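You operate a simulated robot arm through the tools that you are given. There is no shell and no other tool. Be economical: measure what you need, move in short steps, check, and stop when the job is done.

Carry out the task below with a simulated robot arm. There is one attempt and no reset: what you move stays moved.

JOB
Pour 150 ml from the orange jug into the white jar and close it.
Fine: jug put back.

It is judged by the outcome, as a careful person would: the job done as asked, and still so three seconds after it is handed in. It fails if anything else is knocked over, pushed out of place, dropped, spilled or broken.

ROBOT AND FRAMES
A 6-joint arm with a two-finger parallel gripper, fixed in place. Base frame: the origin is at the foot of the arm, x ahead of it, y to its left, z up. Readings come in m, degrees, newtons and seconds.
With the tool pointing down near the work surface it reaches from about 0.2 to 0.42 m from the base axis. Its first joint turns from -66.0 to 66.0 degrees. Payload 2.9 kg.
The tool frame sits at the grasp point between the pads (the TCP): z along the fingers, y along the line on which they close. The tips reach 0.03 m beyond it. Largest opening 0.11 m; finger width 0.02, thickness 0.01; the body of the gripper, 0.048 by 0.112 m, starts 0.055 m behind the TCP.
Orientation is that of the tool frame in the base frame, as a unit quaternion [w, x, y, z]. With the fingers straight down and closing along the base's y, the tool's x points along the base's -x, its y along +y and its z along -z.

CONTROLS
- The arm moves only by the tool drive_tool. Its argument "deltas" is a list that holds one entry, the list of rows, each a list of 7 numbers: the shift along the tool's x, y, z in mm, then the turn, a rotation vector about the tool's x, y, z in degrees, then the opening, from 0 (shut) to 1 (fully open). In form: [[[dx, dy, dz, wx, wy, wz, gripper], ...]]. A call has 1 to 10 rows; each row shifts and turns the commanded pose from where the row before left it, along the tool's axes as they then stand. A row lasts 0.2 s, in which the tool goes at most 0.05 m and 8.6 degrees; a call with a longer step from one row to the next is refused whole, and so is a gripper value outside its range. A pose out of reach is approached as far as the arm can. The call stops where the force on the tool passes 40 N (or 10 N more than at its start, if that is more) or the arm is blocked; 0.2 s more then pass. The fingers move at their own pace (about 0.108 m/s each) and stop on an object; they squeeze with about 41 N. The grip force told is the motor's: it shows also when the fingers shut on nothing. Time passes only in rows, and 0.2 s behind the last, so rows that do not move let the fingers close. The reply holds the time, the measured pose of the TCP, the force on the tool along the base axes, the opening and the grip force, in the units named above and with some noise.
- Cameras (640 x 400 px; columns grow to the right, rows downward): "scene" is fixed at [0.0762, 0.4279, 1.3875]; the picture's right is [-0.79, -0.61, 0.00], its down [-0.32, 0.42, -0.85] and it looks along [0.52, -0.67, -0.53] (base axes); focal length 362 px, centre (320, 200). "wrist" rides on the gripper at [0.072, 0.017, -0.103] in the tool frame; the picture's right is [-0.23, 0.97, 0.00], its down [-0.76, -0.18, -0.62] and it looks along [-0.61, -0.14, 0.78] (tool axes); focal length 222 px, centre (320, 200). There is no depth. A picture from a camera that has moved, and an enlarged one, comes with that camera's place and axes in the base frame and with its lens.
- get_image(camera): a new picture of that camera. It takes no simulated time.
- inspect(camera, box): a new picture of the part [left, top, right, bottom] of that camera's present view, enlarged. It takes no simulated time.
- finish_job(): hands the job in; it is judged then, once.

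Work in short steps. Places have to be worked out from the pictures, the camera data and where the tool is seen: move nearer, look again, correct. Check each grasp and each placing, and mend what went wrong. You have 120 turns and 84 pictures in all, those below and enlarged ones among them. Open the gripper and draw the arm clear of the work before you hand the job in, unless the task says otherwise; then end with one line.

The tools are called as a command line: name --argument value ..., lists and objects as JSON in quotes. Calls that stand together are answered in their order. drive_tool: Moves the arm, as the interface text tells. Its arguments: {"type":"object","properties":{"deltas":{"type":"array","items":{"type":"array","items":{"type":"array","items":{"type":"number"}}}}},"required":["deltas"]} The other tools are called the same way: get_image (camera) takes a picture; inspect (camera, box) takes an enlarged picture of a part of a camera's view; finish_job () hands the job in.

At the start:

```text
time_s: 0.0
tool_pos: [0.3508, 0.0525, 1.205]
tool_rot: [0.0, 0.0, 1.0, -0.001]
contact_force: [0.6, -0.7, -0.1]
opening: 0.11
grip_force: 0.1
```

scene: 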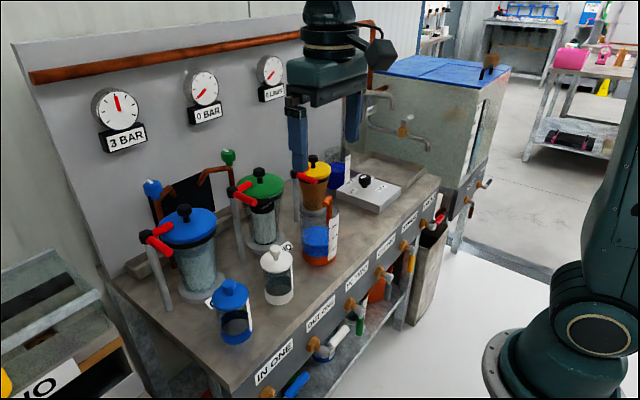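
wrist: 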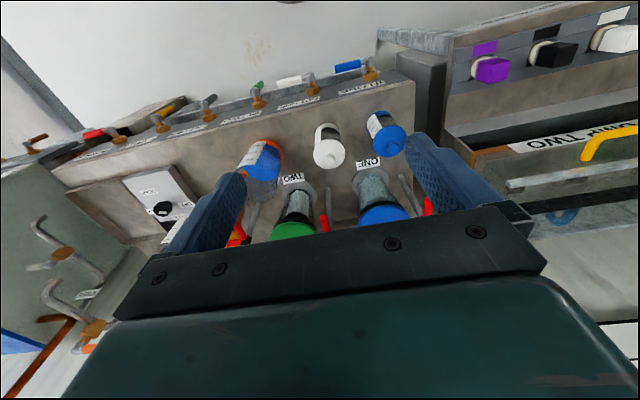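

The scene shows a bench with three dispensers, an orange jug, white jar and blue jar. I'll look closer at the jug and jars first.

inspect --camera "scene" --box '[190, 140, 390, 360]'

inspect --camera "wrist" --box '[220, 80, 440, 250]'

```text
1.82 times, centred on (290, 250) of scene
camera zoom: at [0.0762, 0.4279, 1.3875], right [-0.79, -0.61, 0.0], down [-0.32, 0.42, -0.85], along [0.52, -0.67, -0.53], focal length 658 px, centre (374, 109)
```

zoom: 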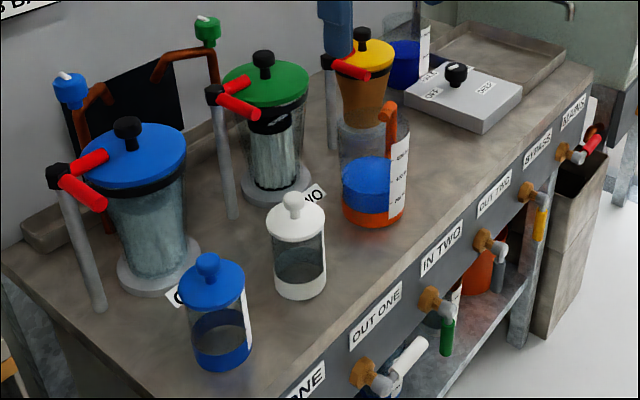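

```text
2.35 times, centred on (330, 165) of wrist
camera zoom: at [0.2779, 0.0689, 1.3087], right [0.23, 0.97, 0.0], down [0.76, -0.18, 0.62], along [0.61, -0.14, -0.78], focal length 523 px, centre (296, 282)
```

zoom: 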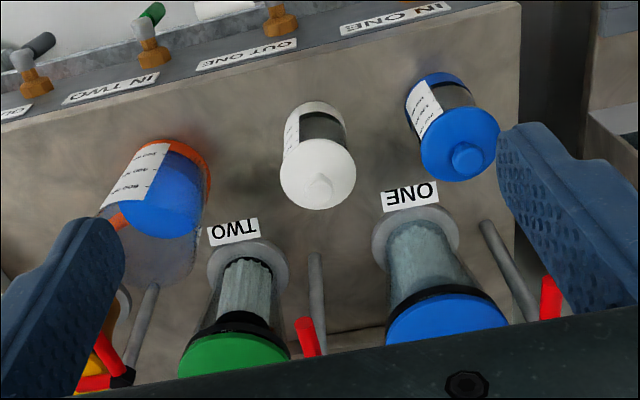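

Triangulating the two views puts the white jar's knob near (0.49, 0.04, 0.92). I'll zoom in to read the labels and the levels.

inspect --camera "scene" --box '[290, 180, 354, 274]'

inspect --camera "wrist" --box '[225, 110, 355, 195]'

inspect --camera "scene" --box '[200, 235, 310, 350]'

```text
4.26 times, centred on (322, 227) of scene
camera zoom: at [0.0762, 0.4279, 1.3875], right [-0.79, -0.61, 0.0], down [-0.32, 0.42, -0.85], along [0.52, -0.67, -0.53], focal length 1540 px, centre (312, 85)
```

zoom: 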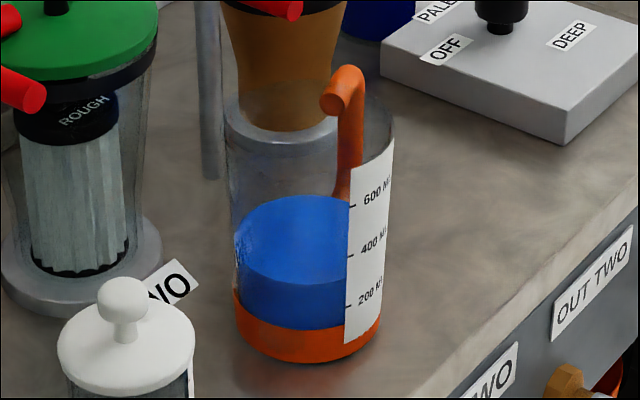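

```text
4.71 times, centred on (290, 152) of wrist
camera zoom: at [0.2779, 0.0689, 1.3087], right [0.23, 0.97, 0.0], down [0.76, -0.18, 0.62], along [0.61, -0.14, -0.78], focal length 1045 px, centre (461, 424)
```

zoom: 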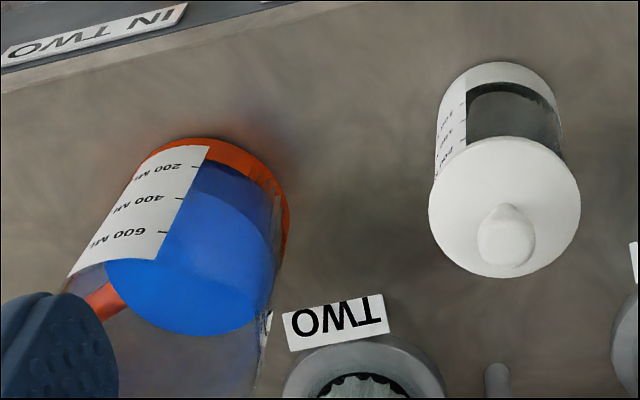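

```text
3.48 times, centred on (255, 292) of scene
camera zoom: at [0.0762, 0.4279, 1.3875], right [-0.79, -0.61, 0.0], down [-0.32, 0.42, -0.85], along [0.52, -0.67, -0.53], focal length 1259 px, centre (546, -122)
```

zoom: 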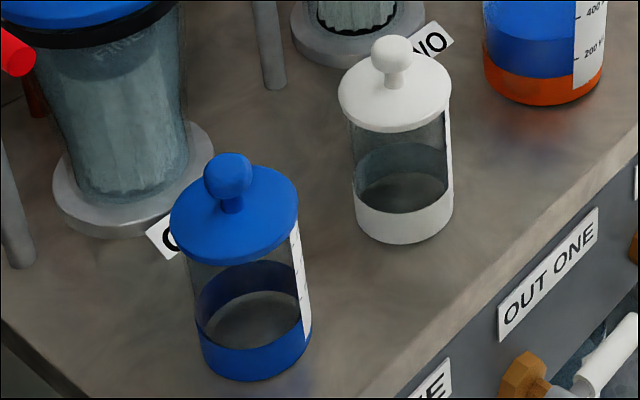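

Bench top triangulates to z≈0.79, the jar to about (0.489, 0.041) and the jug to about (0.512, -0.126) with its handle towards -y. I move forward and down towards a point above the jar's lid, keeping well above everything.

drive_tool --deltas '[[[0, 0, 40, 0, 0, 0, 1], [-30, -3, 40, 0, 0, 0, 1], [-40, -3, 20, 0, 0, 0, 1], [-40, -3, 20, 0, 0, 0, 1], [-28, -2, 20, 0, 0, 0, 1], [0, 0, 0, 0, 0, 0, 1]]]'

get_image --camera "wrist"

get_image --camera "scene"

```text
time_s: 1.4
tool_pos: [0.4866, 0.0392, 1.0633]
tool_rot: [0.0, 0.0, 1.0, 0.0]
contact_force: [0.0, -0.2, 0.0]
opening: 0.1099
grip_force: 0.0
```

```text
76 pictures are left
camera wrist: at [0.4139, 0.0565, 1.1679], right [0.23, 0.97, 0.0], down [0.76, -0.18, 0.62], along [0.61, -0.14, -0.78], focal length 222 px, centre (320, 200)
```

wrist: 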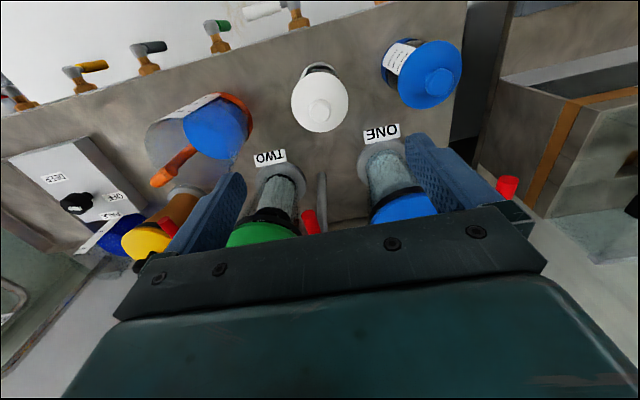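

```text
75 pictures are left
```

scene: 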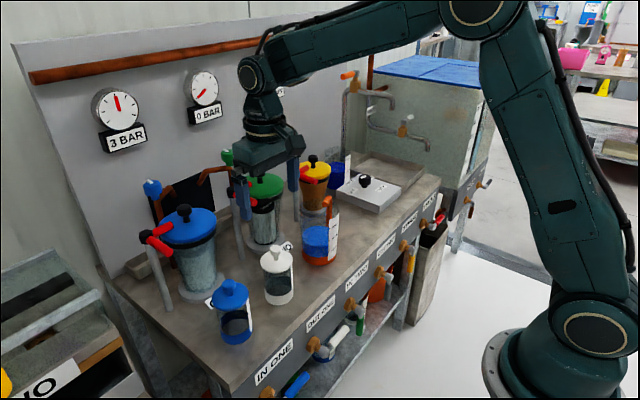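

Reach is good and the knob computes to about (0.487, 0.041, 0.924). I descend until the tips straddle the knob and look again.

drive_tool --deltas '[[[0, 2, 40, 0, 0, 0, 0.7], [0, 0, 40, 0, 0, 0, 0.6], [0, 0, 35, 0, 0, 0, 0.6], [0, 0, 0, 0, 0, 0, 0.6]]]'

inspect --camera "scene" --box '[220, 200, 340, 310]'

get_image --camera "wrist"

```text
time_s: 2.4
tool_pos: [0.4848, 0.0443, 0.9484]
tool_rot: [-0.001, 0.0, 1.0, 0.0]
contact_force: [-0.1, 0.0, 0.6]
opening: 0.066
grip_force: 0.1
```

```text
3.64 times, centred on (280, 255) of scene
camera zoom: at [0.0762, 0.4279, 1.3875], right [-0.79, -0.61, 0.0], down [-0.32, 0.42, -0.85], along [0.52, -0.67, -0.53], focal length 1316 px, centre (466, 0)
```

zoom: 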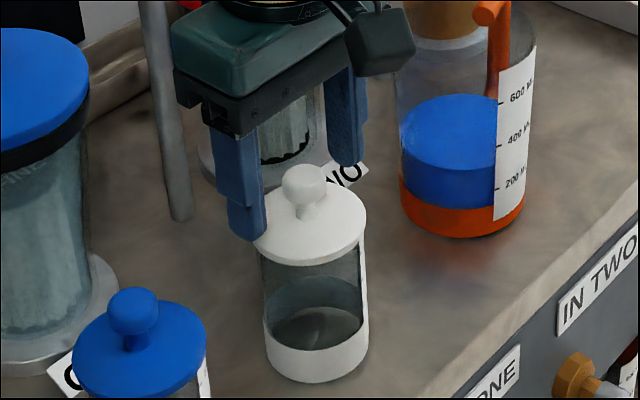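

```text
73 pictures are left
camera wrist: at [0.4137, 0.06, 1.0524], right [0.23, 0.97, 0.0], down [0.76, -0.18, 0.62], along [0.61, -0.14, -0.78], focal length 222 px, centre (320, 200)
```

wrist: 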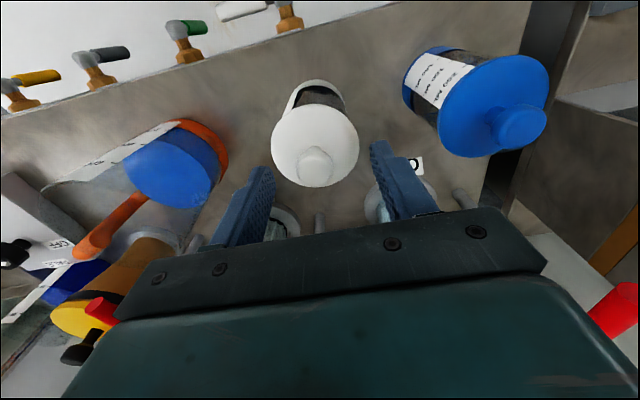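

The knob computes to (0.4845, 0.040), so I shift 4 mm in -y, go down 10 mm and close on it.

drive_tool --deltas '[[[0, -4, 10, 0, 0, 0, 0.6], [0, 0, 0, 0, 0, 0, 0.3], [0, 0, 0, 0, 0, 0, 0.1], [0, 0, 0, 0, 0, 0, 0], [0, 0, 0, 0, 0, 0, 0]]]'

inspect --camera "scene" --box '[220, 200, 340, 310]'

```text
time_s: 3.6
tool_pos: [0.4868, 0.0398, 0.9391]
tool_rot: [0.0, 0.0, 1.0, 0.001]
contact_force: [-0.2, 0.7, 0.9]
opening: 0.0215
grip_force: 40.6
```

```text
3.64 times, centred on (280, 255) of scene
camera zoom: at [0.0762, 0.4279, 1.3875], right [-0.79, -0.61, 0.0], down [-0.32, 0.42, -0.85], along [0.52, -0.67, -0.53], focal length 1316 px, centre (466, 0)
```

zoom: 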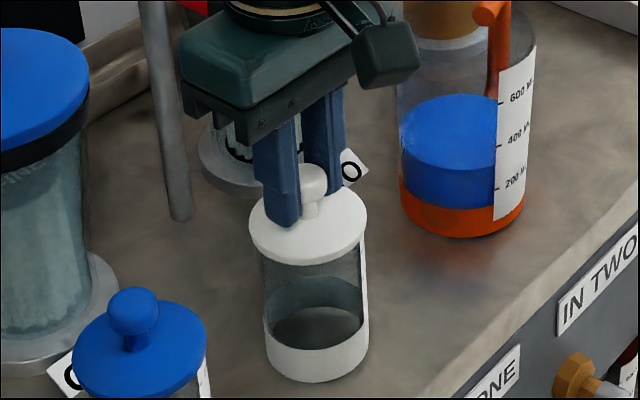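

The knob is held at 21.5 mm opening. I lift gently to see whether the lid lifts freely.

drive_tool --deltas '[[[0, 0, -4, 0, 0, 0, 0], [0, 0, -4, 0, 0, 0, 0], [0, 0, -6, 0, 0, 0, 0], [0, 0, 0, 0, 0, 0, 0]]]'

inspect --camera "scene" --box '[220, 200, 340, 310]'

```text
time_s: 4.6
tool_pos: [0.4877, 0.0397, 0.9549]
tool_rot: [-0.001, 0.0, 1.0, 0.0]
contact_force: [0.0, -1.3, 0.0]
opening: 0.0215
grip_force: 41.1
```

```text
3.64 times, centred on (280, 255) of scene
camera zoom: at [0.0762, 0.4279, 1.3875], right [-0.79, -0.61, 0.0], down [-0.32, 0.42, -0.85], along [0.52, -0.67, -0.53], focal length 1316 px, centre (466, 0)
```

zoom: 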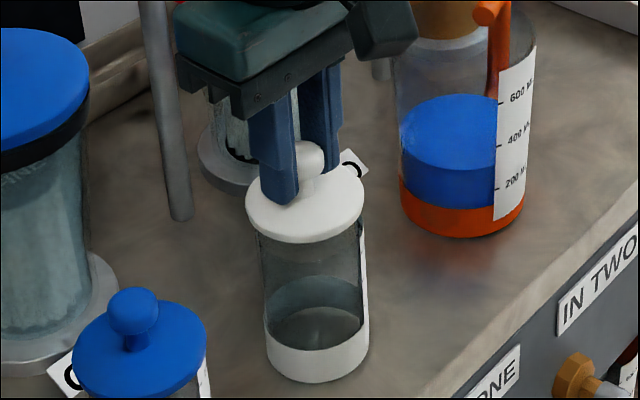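

The lid came off cleanly. I raise it and carry it in -y past the jug to a free spot near (0.465, -0.25).

drive_tool --deltas '[[[0, 0, -40, 0, 0, 0, 0], [0, 0, -45, 0, 0, 0, 0], [20, -35, -25, 0, 0, 0, 0], [5, -45, 0, 0, 0, 0, 0], [0, -45, 0, 0, 0, 0, 0], [0, -45, 0, 0, 0, 0, 0], [0, -45, 0, 0, 0, 0, 0], [0, -45, 0, 0, 0, 0, 0], [0, -30, 0, 0, 0, 0, 0], [0, 0, 0, 0, 0, 0, 0]]]'

get_image --camera "wrist"

get_image --camera "scene"

```text
time_s: 6.8
tool_pos: [0.4606, -0.2532, 1.0642]
tool_rot: [0.0, 0.001, 1.0, 0.0]
contact_force: [0.1, -0.2, -0.1]
opening: 0.0212
grip_force: 41.3
```

```text
70 pictures are left
camera wrist: at [0.3894, -0.2359, 1.1684], right [0.23, 0.97, 0.0], down [0.76, -0.18, 0.62], along [0.61, -0.14, -0.78], focal length 222 px, centre (320, 200)
```

wrist: 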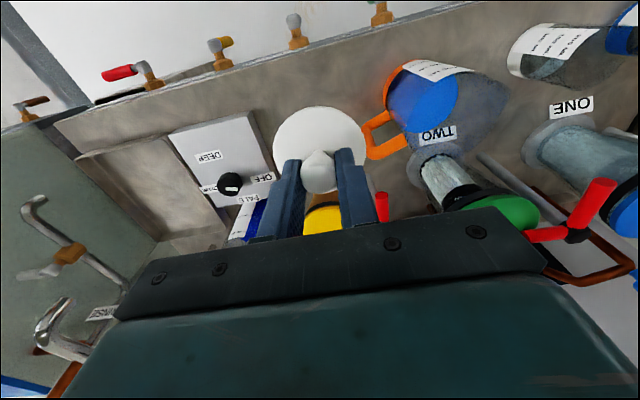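

```text
69 pictures are left
```

scene: 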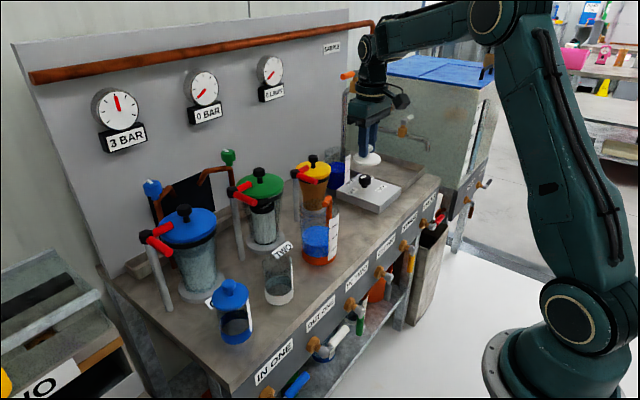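

The spot below is free, between the jug's handle (y≈-0.195) and the box (y≈-0.365). I shift to (0.468, -0.265) and descend in stages.

drive_tool --deltas '[[[-8, -12, 20, 0, 0, 0, 0], [0, 0, 45, 0, 0, 0, 0], [0, 0, 45, 0, 0, 0, 0], [0, 0, 45, 0, 0, 0, 0], [0, 0, 35, 0, 0, 0, 0], [0, 0, 0, 0, 0, 0, 0]]]'

get_image --camera "wrist"

inspect --camera "scene" --box '[290, 130, 450, 280]'

```text
time_s: 8.2
tool_pos: [0.4722, -0.2625, 0.8741]
tool_rot: [0.0, -0.001, 1.0, -0.001]
contact_force: [0.4, -0.4, 0.2]
opening: 0.0216
grip_force: 41.2
```

```text
68 pictures are left
camera wrist: at [0.4, -0.2462, 0.9781], right [0.23, 0.97, 0.0], down [0.76, -0.18, 0.62], along [0.61, -0.14, -0.78], focal length 222 px, centre (320, 200)
```

wrist: 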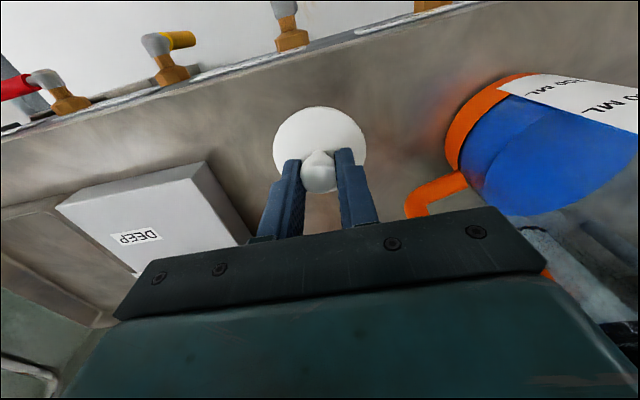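

```text
2.67 times, centred on (370, 205) of scene
camera zoom: at [0.0762, 0.4279, 1.3875], right [-0.79, -0.61, 0.0], down [-0.32, 0.42, -0.85], along [0.52, -0.67, -0.53], focal length 965 px, centre (187, 187)
```

zoom: 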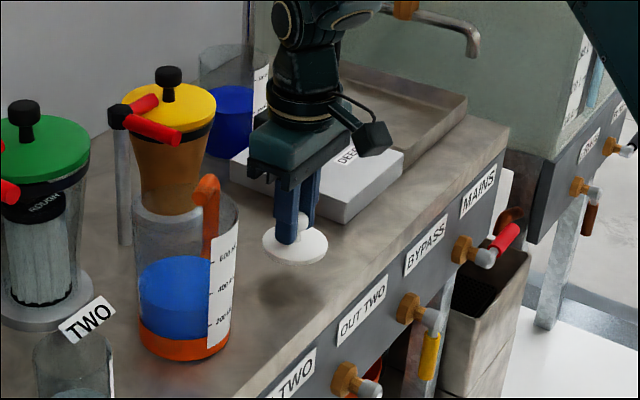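

Still about 30 mm of air under the lid by its shadow. I step down slowly and watch the force.

drive_tool --deltas '[[[0, 0, 8, 0, 0, 0, 0], [0, 0, 8, 0, 0, 0, 0], [0, 0, 4, 0, 0, 0, 0], [0, 0, 0, 0, 0, 0, 0]]]'

inspect --camera "scene" --box '[340, 180, 400, 220]'

```text
time_s: 9.2
tool_pos: [0.4722, -0.2628, 0.8547]
tool_rot: [-0.001, 0.0, 1.0, 0.0]
contact_force: [0.1, 0.4, -0.1]
opening: 0.0214
grip_force: 40.8
```

```text
10.00 times, centred on (370, 200) of scene
camera zoom: at [0.0762, 0.4279, 1.3875], right [-0.79, -0.61, 0.0], down [-0.32, 0.42, -0.85], along [0.52, -0.67, -0.53], focal length 3618 px, centre (-180, 200)
```

zoom: 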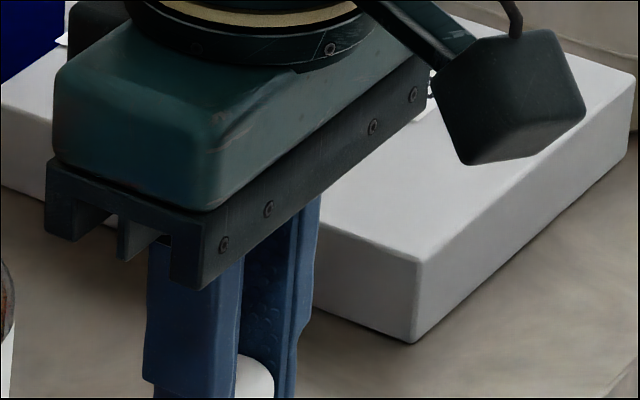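

No contact yet at 0.855. I continue in 3 mm steps.

drive_tool --deltas '[[[0, 0, 3, 0, 0, 0, 0], [0, 0, 3, 0, 0, 0, 0], [0, 0, 3, 0, 0, 0, 0], [0, 0, 0, 0, 0, 0, 0]]]'

inspect --camera "scene" --box '[330, 190, 410, 250]'

```text
time_s: 10.2
tool_pos: [0.4729, -0.2629, 0.8447]
tool_rot: [0.0, 0.0, 1.0, 0.0]
contact_force: [0.4, 0.3, 0.0]
opening: 0.0214
grip_force: 41.3
```

```text
6.67 times, centred on (370, 220) of scene
camera zoom: at [0.0762, 0.4279, 1.3875], right [-0.79, -0.61, 0.0], down [-0.32, 0.42, -0.85], along [0.52, -0.67, -0.53], focal length 2412 px, centre (-13, 67)
```

zoom: 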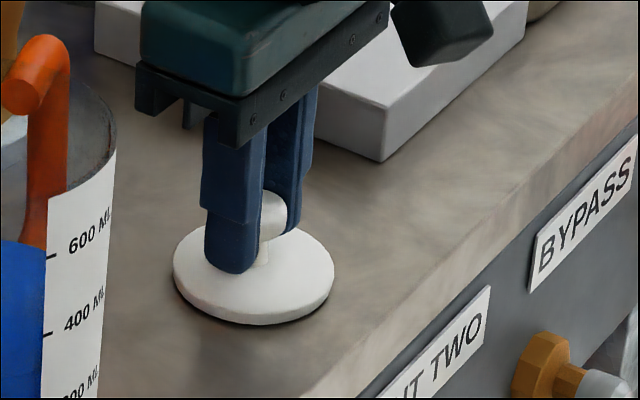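

The lid is within a few mm of the bench; I inch down for contact.

drive_tool --deltas '[[[0, 0, 2, 0, 0, 0, 0], [0, 0, 1, 0, 0, 0, 0], [0, 0, 0, 0, 0, 0, 0]]]'

drive_tool --deltas '[[[0, 0, 1, 0, 0, 0, 0], [0, 0, 1, 0, 0, 0, 0], [0, 0, 0, 0, 0, 0, 0]]]'

```text
time_s: 11.0
tool_pos: [0.4718, -0.2625, 0.8429]
tool_rot: [0.002, 0.001, 1.0, -0.001]
contact_force: [0.6, 2.6, 15.6]
opening: 0.0213
grip_force: 40.8
```

```text
time_s: 11.8
tool_pos: [0.4724, -0.2648, 0.8431]
tool_rot: [0.002, 0.0, 1.0, -0.002]
contact_force: [-3.0, 4.0, 36.6]
opening: 0.0217
grip_force: 40.8
```

Contact reached (TCP z≈0.843). I relieve the push, open, and rise.

drive_tool --deltas '[[[0, 0, -3, 0, 0, 0, 0], [0, 0, 0, 0, 0, 0, 0.3], [0, 0, 0, 0, 0, 0, 0.45], [0, 0, -20, 0, 0, 0, 0.45], [0, 0, -40, 0, 0, 0, 0.45], [0, 0, -45, 0, 0, 0, 0.6], [0, 0, -45, 0, 0, 0, 1], [30, 0, -45, 0, 0, 0, 1], [0, 0, 0, 0, 0, 0, 1]]]'

get_image --camera "wrist"

```text
refused: row 8 steps farther than a row can; nothing moved
```

```text
64 pictures are left
camera wrist: at [0.3992, -0.2464, 0.9465], right [0.23, 0.97, 0.0], down [0.76, -0.18, 0.63], along [0.61, -0.14, -0.78], focal length 222 px, centre (320, 200)
```

wrist: 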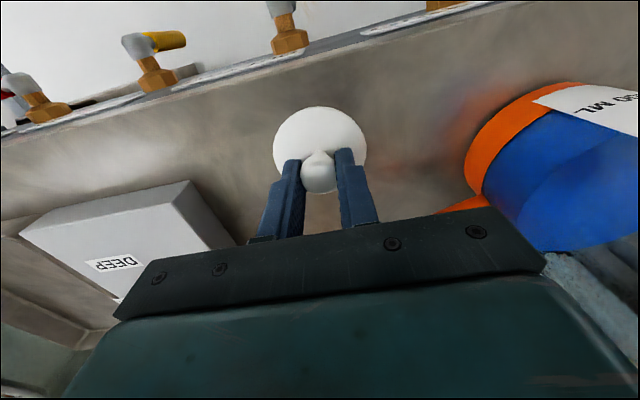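

The last row was too long; I repeat with legal steps.

drive_tool --deltas '[[[0, 0, -3, 0, 0, 0, 0], [0, 0, 0, 0, 0, 0, 0.3], [0, 0, 0, 0, 0, 0, 0.45], [0, 0, -20, 0, 0, 0, 0.45], [0, 0, -40, 0, 0, 0, 0.45], [0, 0, -45, 0, 0, 0, 0.6], [0, 0, -45, 0, 0, 0, 0.6], [20, 0, -40, 0, 0, 0, 0.6], [20, 0, -30, 0, 0, 0, 0.6], [0, 0, 0, 0, 0, 0, 0.6]]]'

get_image --camera "wrist"

```text
time_s: 14.0
tool_pos: [0.4303, -0.2648, 1.0654]
tool_rot: [0.0, 0.0, 1.0, 0.001]
contact_force: [0.5, 0.0, 0.0]
opening: 0.0662
grip_force: 0.0
```

```text
63 pictures are left
camera wrist: at [0.3577, -0.2477, 1.1686], right [0.23, 0.97, 0.0], down [0.76, -0.18, 0.62], along [0.61, -0.14, -0.78], focal length 222 px, centre (320, 200)
```

wrist: 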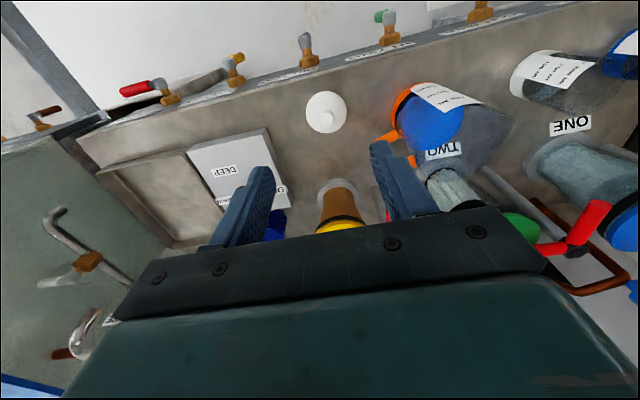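

The lid lies flat near (0.472, -0.264). I retreat to open space and start rolling the wrist so the camera will be on top for a horizontal grasp of the jug.

drive_tool --deltas '[[[25, 35, -10, 0, 0, 0, 0.6], [25, 40, -10, 0, 0, 0, 0.6], [25, 40, -10, 0, 0, 0, 0.6], [25, 30, -5, 0, 0, 0, 0.6], [0, 0, 0, 0, 0, 8.5, 0.6], [0, 0, 0, 0, 0, 8.5, 0.6], [0, 0, 0, 0, 0, 8.5, 0.6], [0, 0, 0, 0, 0, 8.5, 0.6], [0, 0, 0, 0, 0, 8.5, 0.6], [0, 0, 0, 0, 0, 8.5, 0.6]]]'

drive_tool --deltas '[[[0, 0, 0, 0, 0, 8.5, 0.6], [0, 0, 0, 0, 0, 8.5, 0.6], [0, 0, 0, 0, 0, 8.5, 0.6], [0, 0, 0, 0, 0, 8.5, 0.6], [0, 0, 0, 0, 0, 8.5, 0.6], [0, 0, 0, 0, 0, 8.5, 0.6], [0, 0, 0, 0, 0, 8.5, 0.6], [0, 0, 0, 0, 0, 8.5, 0.6], [0, 0, 0, 0, 0, 8.5, 0.6], [0, 0, 0, 0, 0, 8.5, 0.6]]]'

```text
time_s: 16.2
tool_pos: [0.3307, -0.117, 1.0975]
tool_rot: [0.0, 0.431, 0.902, 0.0]
contact_force: [-0.2, -0.1, 0.1]
opening: 0.0661
grip_force: 0.1
```

```text
time_s: 18.4
tool_pos: [0.3297, -0.1169, 1.0986]
tool_rot: [0.0, 0.927, 0.374, 0.0]
contact_force: [0.2, 0.6, 0.1]
opening: 0.0658
grip_force: 0.1
```

Roll goes without limits so far. I continue to about 196° total and begin pitching the fingers to horizontal.

drive_tool --deltas '[[[0, 0, 0, 0, 0, 8.5, 0.6], [0, 0, 0, 0, 0, 8.5, 0.6], [0, 0, 0, 0, 0, 8.5, 0.6], [0, 0, 0, 0, 0, 8.5, 0.6], [0, 0, 0, 0, 0, 8.5, 0.6], [0, 0, 0, 0, 0, 8.5, 0.6], [0, 0, 0, 0, 0, 8.5, 0.6], [0, 0, 0, 0, 0, 0, 0.6]]]'

drive_tool --deltas '[[[0, 0, 0, 0, 8.5, 0, 0.6], [0, 0, 0, 0, 8.5, 0, 0.6], [0, 0, 0, 0, 8.5, 0, 0.6], [0, 0, 0, 0, 8.5, 0, 0.6], [0, 0, 0, 0, 8.5, 0, 0.6], [0, 0, 0, 0, 8.5, 0, 0.6], [0, 0, 0, 0, 0, 0, 0.6]]]'

get_image --camera "wrist"

get_image --camera "scene"

```text
time_s: 20.2
tool_pos: [0.3244, -0.1349, 1.1]
tool_rot: [0.003, 0.991, -0.133, -0.001]
contact_force: [0.6, -1.0, 0.4]
opening: 0.0661
grip_force: 0.2
out of reach, approached as far as the arm can: row 7
```

```text
time_s: 21.8
tool_pos: [0.323, -0.139, 1.0973]
tool_rot: [0.058, 0.894, -0.121, 0.427]
contact_force: [-0.9, 0.5, 0.9]
opening: 0.0661
grip_force: 0.1
out of reach, approached as far as the arm can: row 1
```

```text
62 pictures are left
camera wrist: at [0.2849, -0.1467, 1.2203], right [-0.4, -0.9, -0.18], down [-0.88, 0.43, -0.2], along [0.26, 0.08, -0.96], focal length 222 px, centre (320, 200)
```

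wrist: 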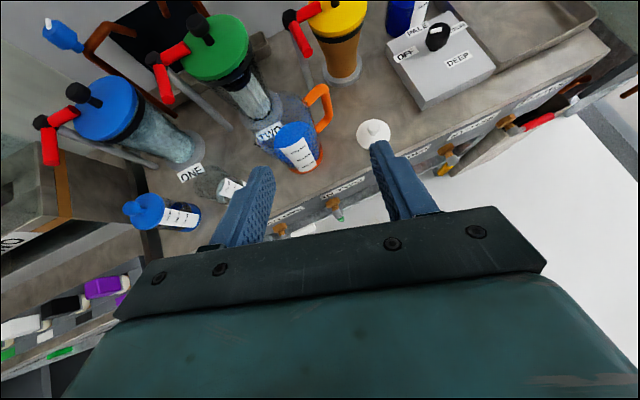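

```text
61 pictures are left
```

scene: 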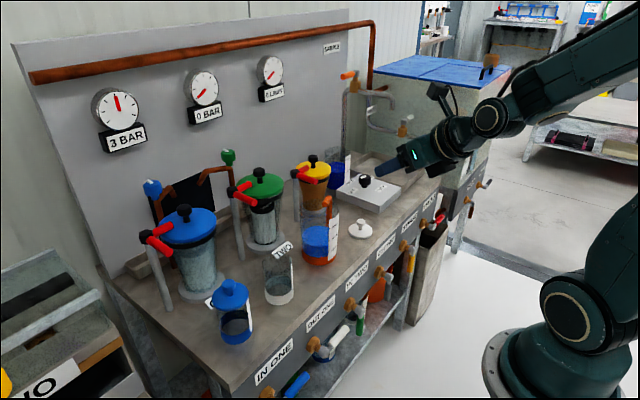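

Joint 6 reaches its limit near 180° of roll, so camera-up is impractical; the camera-down, pitched approach will do, tipping the jug forward (+x) by pitching the tool down. First a close look at the jug and handle from here.

inspect --camera "wrist" --box '[240, 70, 400, 190]'

inspect --camera "scene" --box '[285, 185, 385, 275]'

```text
3.33 times, centred on (320, 130) of wrist
camera zoom: at [0.2849, -0.1467, 1.2203], right [-0.4, -0.9, -0.18], down [-0.88, 0.43, -0.2], along [0.26, 0.08, -0.96], focal length 740 px, centre (320, 433)
```

zoom: 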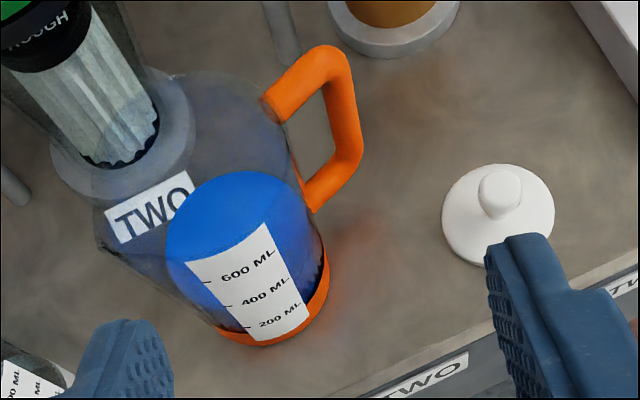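

```text
4.44 times, centred on (335, 230) of scene
camera zoom: at [0.0762, 0.4279, 1.3875], right [-0.79, -0.61, 0.0], down [-0.32, 0.42, -0.85], along [0.52, -0.67, -0.53], focal length 1608 px, centre (253, 67)
```

zoom: 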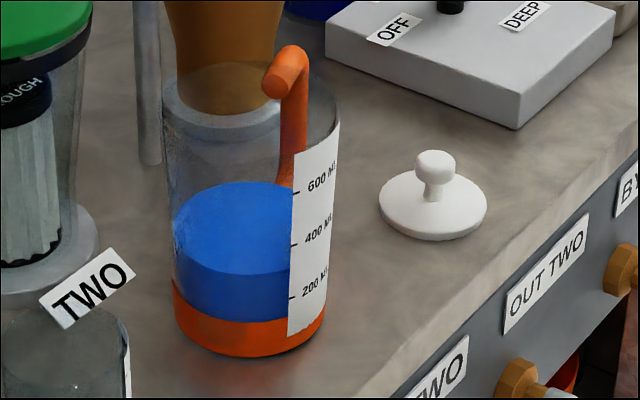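

The handle is a D-loop on -y whose lower root is at about z 0.85; gripping below it at z≈0.83 with the tool pitched 35° down is clear. I undo the pitch and roll.

drive_tool --deltas '[[[0, 0, 0, 0, -8.5, 0, 0.6], [0, 0, 0, 0, -8.5, 0, 0.6], [0, 0, 0, 0, -8.5, 0, 0.6], [0, 0, 0, 0, -8.5, 0, 0.6], [0, 0, 0, 0, -8.5, 0, 0.6], [0, 0, 0, 0, -8.5, 0, 0.6], [0, 0, 0, 0, 0, -8.5, 0.6], [0, 0, 0, 0, 0, -8.5, 0.6], [0, 0, 0, 0, 0, -8.5, 0.6], [0, 0, 0, 0, 0, -8.5, 0.6]]]'

drive_tool --deltas '[[[0, 0, 0, 0, 0, -8.5, 0.6], [0, 0, 0, 0, 0, -8.5, 0.6], [0, 0, 0, 0, 0, -8.5, 0.6], [0, 0, 0, 0, 0, -8.5, 0.6], [0, 0, 0, 0, 0, -8.5, 0.6], [0, 0, 0, 0, 0, -8.5, 0.6], [0, 0, 0, 0, 0, -8.5, 0.6], [0, 0, 0, 0, 0, -8.5, 0.6], [0, 0, 0, 0, 0, -8.5, 0.6], [0, 0, 0, 0, 0, -8.5, 0.6]]]'

drive_tool --deltas '[[[0, 0, 0, 0, 0, -8.5, 0.6], [0, 0, 0, 0, 0, -8.5, 0.6], [0, 0, 0, 0, 0, -8.5, 0.6], [0, 0, 0, 0, 0, -8.5, 0.6], [0, 0, 0, 0, 0, -8.5, 0.6], [0, 0, 0, 0, 0, -8.5, 0.6], [0, 0, 0, 0, 0, -8.5, 0.6], [0, 0, 0, 0, 0, 0, 0.6]]]'

```text
time_s: 24.0
tool_pos: [0.3236, -0.1396, 1.0987]
tool_rot: [0.0, 0.987, 0.163, -0.001]
contact_force: [-0.6, -0.5, -1.3]
opening: 0.0659
grip_force: 0.1
```

```text
time_s: 26.2
tool_pos: [0.3229, -0.1403, 1.0992]
tool_rot: [0.0, 0.617, 0.787, 0.001]
contact_force: [-0.2, -0.2, -0.1]
opening: 0.0662
grip_force: 0.0
```

```text
time_s: 28.0
tool_pos: [0.323, -0.1384, 1.0978]
tool_rot: [0.0, 0.147, 0.989, 0.0]
contact_force: [-0.2, -0.6, 0.1]
opening: 0.0658
grip_force: 0.1
```

Remaining roll is 16.9°. I finish it and pitch the fingers to 35° below horizontal.

drive_tool --deltas '[[[0, 0, 0, 0, 0, -8.45, 1], [0, 0, 0, 0, 0, -8.45, 1], [0, 0, 0, 0, -8.5, 0, 1], [0, 0, 0, 0, -8.5, 0, 1], [0, 0, 0, 0, -8.5, 0, 1], [0, 0, 0, 0, -8.5, 0, 1], [0, 0, 0, 0, -8.5, 0, 1], [0, 0, 0, 0, -8.5, 0, 1], [0, 0, 0, 0, -4, 0, 1], [0, 0, 0, 0, 0, 0, 1]]]'

get_image --camera "wrist"

get_image --camera "scene"

```text
time_s: 30.2
tool_pos: [0.3234, -0.1394, 1.0987]
tool_rot: [0.463, 0.001, 0.886, -0.001]
contact_force: [-0.2, 0.7, -0.1]
opening: 0.1097
grip_force: 0.0
```

```text
58 pictures are left
camera wrist: at [0.1971, -0.122, 1.0992], right [0.13, 0.97, 0.19], down [-0.08, -0.18, 0.98], along [0.99, -0.14, 0.05], focal length 222 px, centre (320, 200)
```

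wrist: 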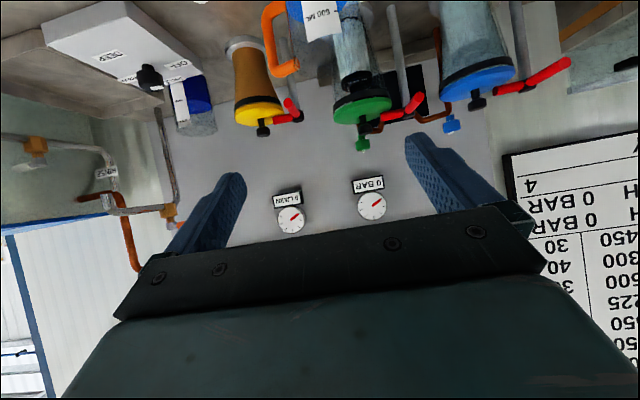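

```text
57 pictures are left
```

scene: 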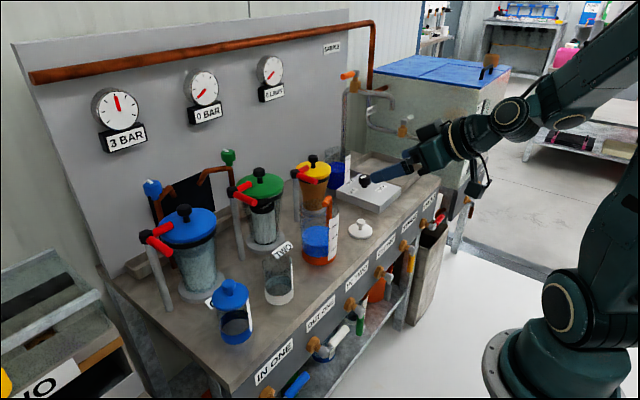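

Orientation is as wanted (pitch 34.8° down). I move to the pre-grasp point about 17 cm back along the tool axis from the jug.

drive_tool --deltas '[[[28, 3, 33.4, 0, 0, 0, 1], [28, 3, 33.4, 0, 0, 0, 1], [28, 3, 33.4, 0, 0, 0, 1], [28.5, 3.4, 33.5, 0, 0, 0, 1], [0, 0, 0, 0, 0, 0, 1]]]'

get_image --camera "wrist"

inspect --camera "scene" --box '[230, 150, 470, 310]'

```text
time_s: 31.4
tool_pos: [0.3857, -0.1392, 0.94]
tool_rot: [0.462, 0.0, 0.887, -0.001]
contact_force: [-0.6, -0.4, 0.1]
opening: 0.1101
grip_force: 0.1
out of reach, approached as far as the arm can: row 1, 2
```

```text
56 pictures are left
camera wrist: at [0.2594, -0.1235, 0.9405], right [0.13, 0.97, 0.19], down [-0.07, -0.18, 0.98], along [0.99, -0.14, 0.05], focal length 222 px, centre (320, 200)
```

wrist: 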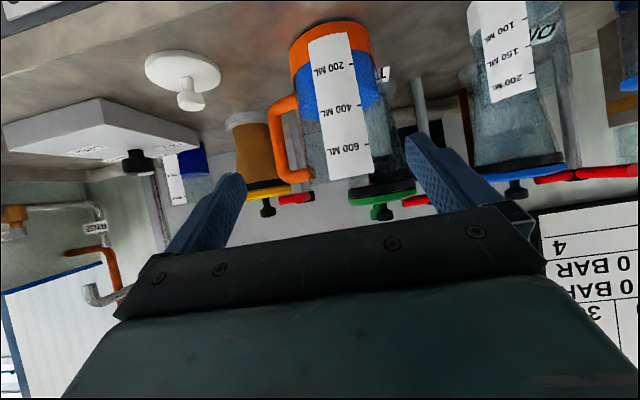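

```text
2.50 times, centred on (350, 230) of scene
camera zoom: at [0.0762, 0.4279, 1.3875], right [-0.79, -0.61, 0.0], down [-0.32, 0.42, -0.85], along [0.52, -0.67, -0.53], focal length 905 px, centre (245, 125)
```

zoom: 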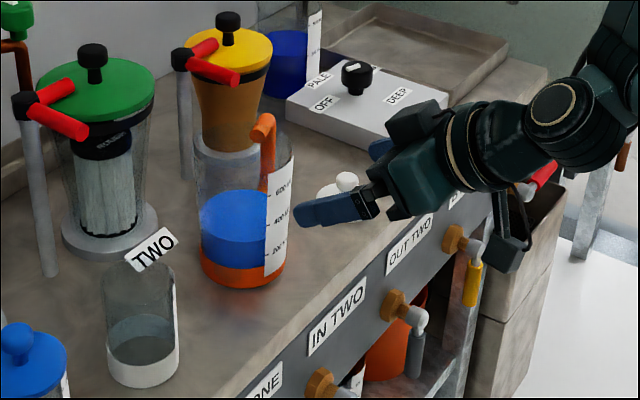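

I now have a good view: the jug is centred a little to +y of the tool. I correct sideways and go halfway along the tool axis.

drive_tool --deltas '[[[10, 6, 10, 0, 0, 0, 1], [9, 6, 20, 0, 0, 0, 1], [0, 0, 30, 0, 0, 0, 1], [0, 0, 25, 0, 0, 0, 1], [0, 0, 0, 0, 0, 0, 1]]]'

get_image --camera "wrist"

inspect --camera "scene" --box '[270, 180, 430, 290]'

```text
time_s: 32.6
tool_pos: [0.4454, -0.1277, 0.8743]
tool_rot: [0.463, 0.002, 0.886, -0.001]
contact_force: [-0.3, 0.4, 1.9]
opening: 0.1101
grip_force: 0.0
```

```text
54 pictures are left
camera wrist: at [0.3189, -0.111, 0.8745], right [0.13, 0.97, 0.19], down [-0.07, -0.18, 0.98], along [0.99, -0.14, 0.05], focal length 222 px, centre (320, 200)
```

wrist: 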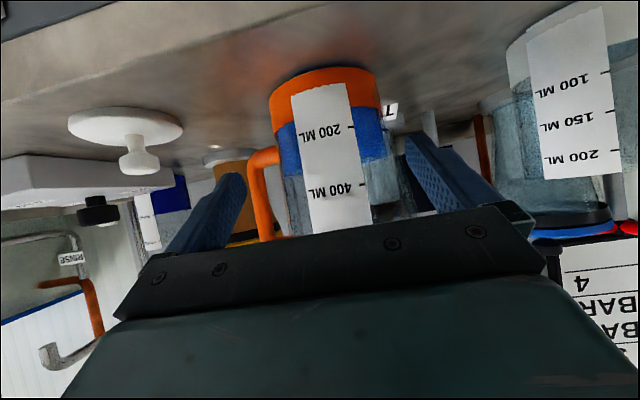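

```text
3.64 times, centred on (350, 235) of scene
camera zoom: at [0.0762, 0.4279, 1.3875], right [-0.79, -0.61, 0.0], down [-0.32, 0.42, -0.85], along [0.52, -0.67, -0.53], focal length 1316 px, centre (211, 73)
```

zoom: 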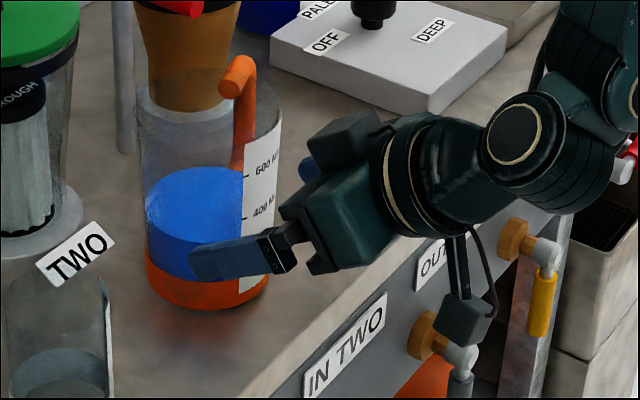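

The jug fills the gap well and its level reads about 300 ml. I zoom to measure the jug's edges for exact centring.

inspect --camera "wrist" --box '[230, 60, 430, 240]'

```text
2.22 times, centred on (330, 150) of wrist
camera zoom: at [0.3189, -0.111, 0.8745], right [0.13, 0.97, 0.19], down [-0.07, -0.18, 0.98], along [0.99, -0.14, 0.05], focal length 494 px, centre (298, 311)
```

zoom: 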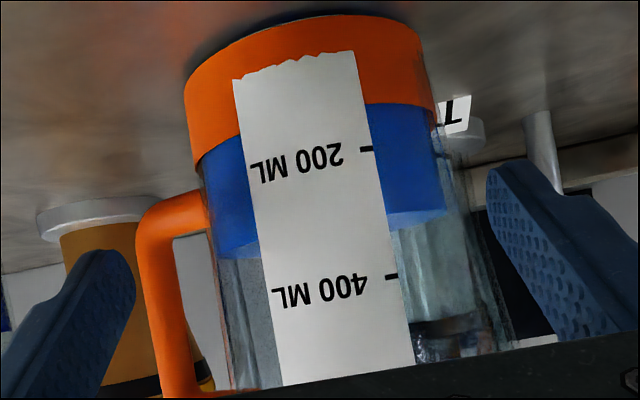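

The handle's lower arm sits at z≈0.83 so a straight-in finger would be close to it; approaching yawed -32° puts the finger clear in front of the handle. I back off, shift to +y and yaw.

drive_tool --deltas '[[[-11, 0, -19, 0, 0, 0, 1], [-11, 0, -19, 0, 0, 0, 1], [0, 29, 0, 0, 0, 0, 1], [0, 29, 0, 0, 0, 0, 1], [0, 0, 0, 6.57, 0, 4.57, 1], [0, 0, 0, 6.57, 0, 4.57, 1], [0, 0, 0, 6.57, 0, 4.57, 1], [0, 0, 0, 6.57, 0, 4.57, 1], [0, 0, 0, 0, 0, 0, 1]]]'

get_image --camera "wrist"

inspect --camera "scene" --box '[220, 170, 420, 310]'

```text
time_s: 34.6
tool_pos: [0.4253, -0.0688, 0.9151]
tool_rot: [0.444, 0.245, 0.852, -0.129]
contact_force: [0.4, 0.3, 0.1]
opening: 0.1103
grip_force: 0.0
```

```text
51 pictures are left
camera wrist: at [0.3282, 0.0123, 0.9152], right [0.63, 0.76, 0.18], down [-0.16, -0.11, 0.98], along [0.76, -0.65, 0.05], focal length 222 px, centre (320, 200)
```

wrist: 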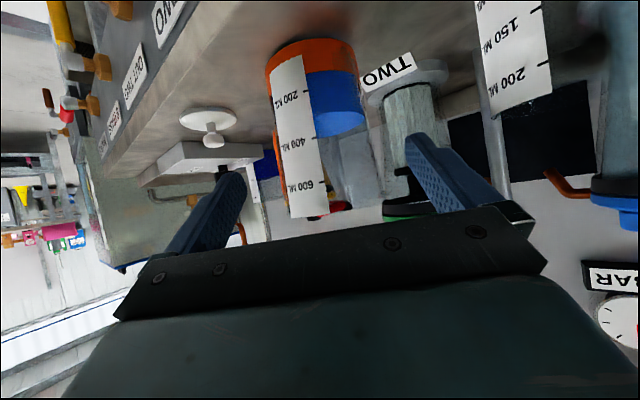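

```text
2.86 times, centred on (320, 240) of scene
camera zoom: at [0.0762, 0.4279, 1.3875], right [-0.79, -0.61, 0.0], down [-0.32, 0.42, -0.85], along [0.52, -0.67, -0.53], focal length 1034 px, centre (320, 86)
```

zoom: 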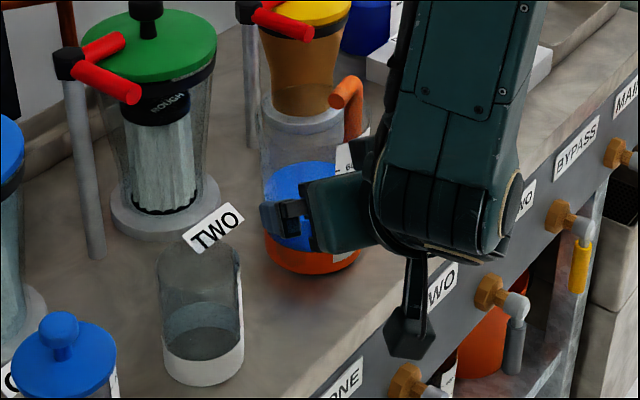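

Aligned: the jug's axis lies within 1 mm of the tool axis, and the handle is beyond the right finger. I advance 60 mm, then check.

drive_tool --deltas '[[[0, 0, 30, 0, 0, 0, 1], [0, 0, 30, 0, 0, 0, 1], [0, 0, 0, 0, 0, 0, 1]]]'

get_image --camera "wrist"

```text
time_s: 35.4
tool_pos: [0.4683, -0.096, 0.8825]
tool_rot: [0.443, 0.245, 0.853, -0.128]
contact_force: [0.6, 0.1, -0.5]
opening: 0.1099
grip_force: 0.1
```

```text
49 pictures are left
camera wrist: at [0.37, -0.014, 0.8815], right [0.63, 0.76, 0.18], down [-0.16, -0.11, 0.98], along [0.76, -0.65, 0.05], focal length 222 px, centre (320, 200)
```

wrist: 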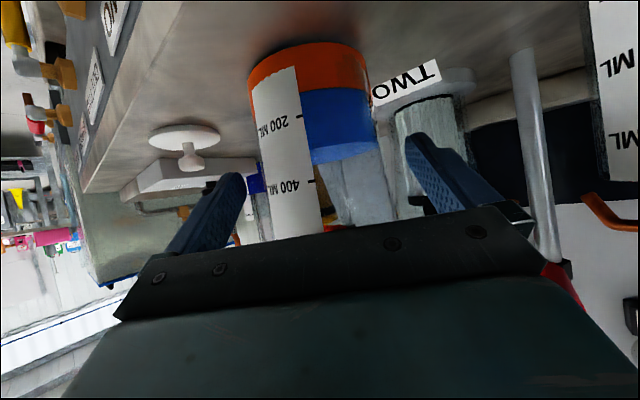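

Jug is centred between the fingers with clearance on both sides. I advance the remaining 48 mm.

drive_tool --deltas '[[[0, 0, 16, 0, 0, 0, 1], [0, 0, 16, 0, 0, 0, 1], [0, 0, 16, 0, 0, 0, 1], [0, 0, 0, 0, 0, 0, 1]]]'

get_image --camera "wrist"

inspect --camera "scene" --box '[240, 180, 400, 290]'

```text
time_s: 36.4
tool_pos: [0.5019, -0.1171, 0.8528]
tool_rot: [0.444, 0.244, 0.853, -0.128]
contact_force: [-0.3, -0.2, 0.0]
opening: 0.1101
grip_force: 0.1
```

```text
48 pictures are left
camera wrist: at [0.4039, -0.0361, 0.8535], right [0.63, 0.76, 0.18], down [-0.16, -0.11, 0.98], along [0.76, -0.65, 0.05], focal length 222 px, centre (320, 200)
```

wrist: 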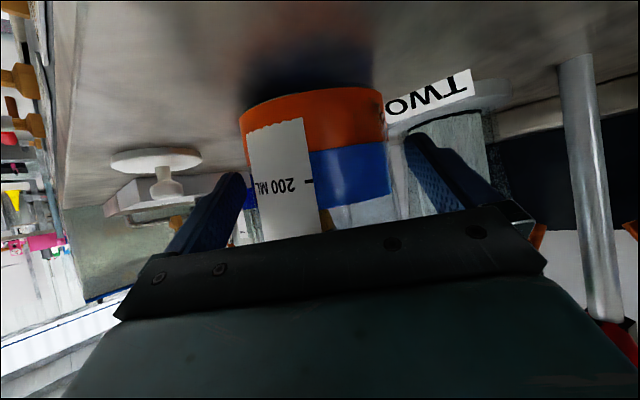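

```text
3.64 times, centred on (320, 235) of scene
camera zoom: at [0.0762, 0.4279, 1.3875], right [-0.79, -0.61, 0.0], down [-0.32, 0.42, -0.85], along [0.52, -0.67, -0.53], focal length 1316 px, centre (320, 73)
```

zoom: 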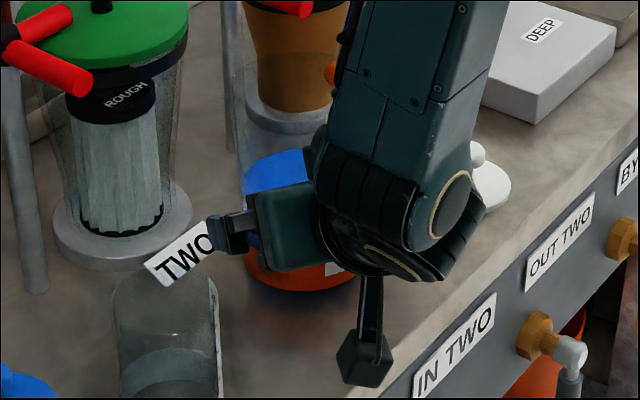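

Well centred (within 2 mm). I advance 4 mm more and close on the jug.

drive_tool --deltas '[[[0, 0, 4, 0, 0, 0, 1], [0, 0, 0, 0, 0, 0, 0.85], [0, 0, 0, 0, 0, 0, 0.75], [0, 0, 0, 0, 0, 0, 0.65], [0, 0, 0, 0, 0, 0, 0.6], [0, 0, 0, 0, 0, 0, 0.6]]]'

get_image --camera "wrist"

```text
time_s: 37.8
tool_pos: [0.5043, -0.1182, 0.8513]
tool_rot: [0.444, 0.245, 0.852, -0.129]
contact_force: [0.2, -0.2, -0.1]
opening: 0.0831
grip_force: 40.9
```

```text
46 pictures are left
camera wrist: at [0.4061, -0.0373, 0.8509], right [0.63, 0.76, 0.18], down [-0.16, -0.11, 0.98], along [0.76, -0.65, 0.05], focal length 222 px, centre (320, 200)
```

wrist: 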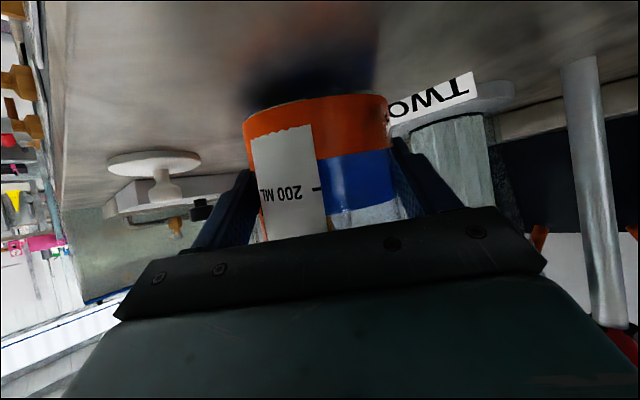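

The jug is held at 83 mm opening. I lift 12 mm and check the hold.

drive_tool --deltas '[[[-3.3, 0, -2.3, 0, 0, 0, 0.3], [-3.3, 0, -2.3, 0, 0, 0, 0.3], [-3.3, 0, -2.3, 0, 0, 0, 0.3], [0, 0, 0, 0, 0, 0, 0.3], [0, 0, 0, 0, 0, 0, 0.3]]]'

get_image --camera "wrist"

```text
time_s: 39.0
tool_pos: [0.5022, -0.1187, 0.8626]
tool_rot: [0.443, 0.245, 0.853, -0.128]
contact_force: [-0.6, -0.2, -2.8]
opening: 0.0827
grip_force: 40.7
```

```text
45 pictures are left
camera wrist: at [0.4053, -0.0367, 0.8627], right [0.63, 0.76, 0.18], down [-0.16, -0.11, 0.98], along [0.76, -0.65, 0.05], focal length 222 px, centre (320, 200)
```

wrist: 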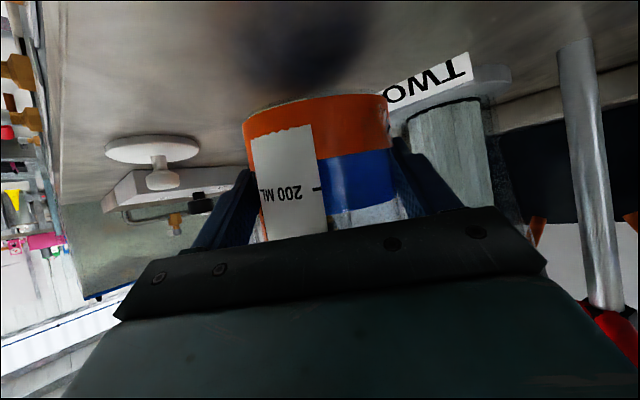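

The jug is firmly held and lifted (about 2.8 N). I carry it back towards the robot and up, keeping it upright.

drive_tool --deltas '[[[-1, -8, -16, 0, 0, 0, 0.3], [-1.8, -16, -32.2, 0, 0, 0, 0.3], [-0.9, -8, -16, 0, 0, 0, 0.3], [-16.2, 12.6, -32.5, 0, 0, 0, 0.3], [-16.2, 12.6, -32.5, 0, 0, 0, 0.3], [-16.2, 12.6, -32.5, 0, 0, 0, 0.3], [-8, 6, -16, 0, 0, 0, 0.3], [0, 0, 0, 0, 0, 0, 0.3], [0, 0, 0, 0, 0, 0, 0.3]]]'

get_image --camera "scene"

```text
time_s: 41.0
tool_pos: [0.4154, -0.0472, 1.0131]
tool_rot: [0.443, 0.245, 0.853, -0.128]
contact_force: [-0.1, -0.1, -3.5]
opening: 0.0828
grip_force: 40.9
```

```text
44 pictures are left
```

scene: 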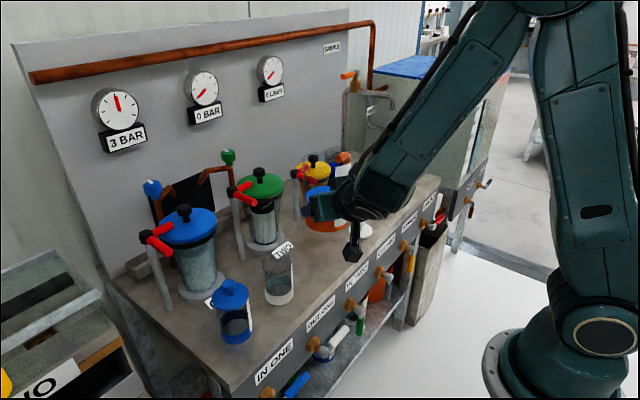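

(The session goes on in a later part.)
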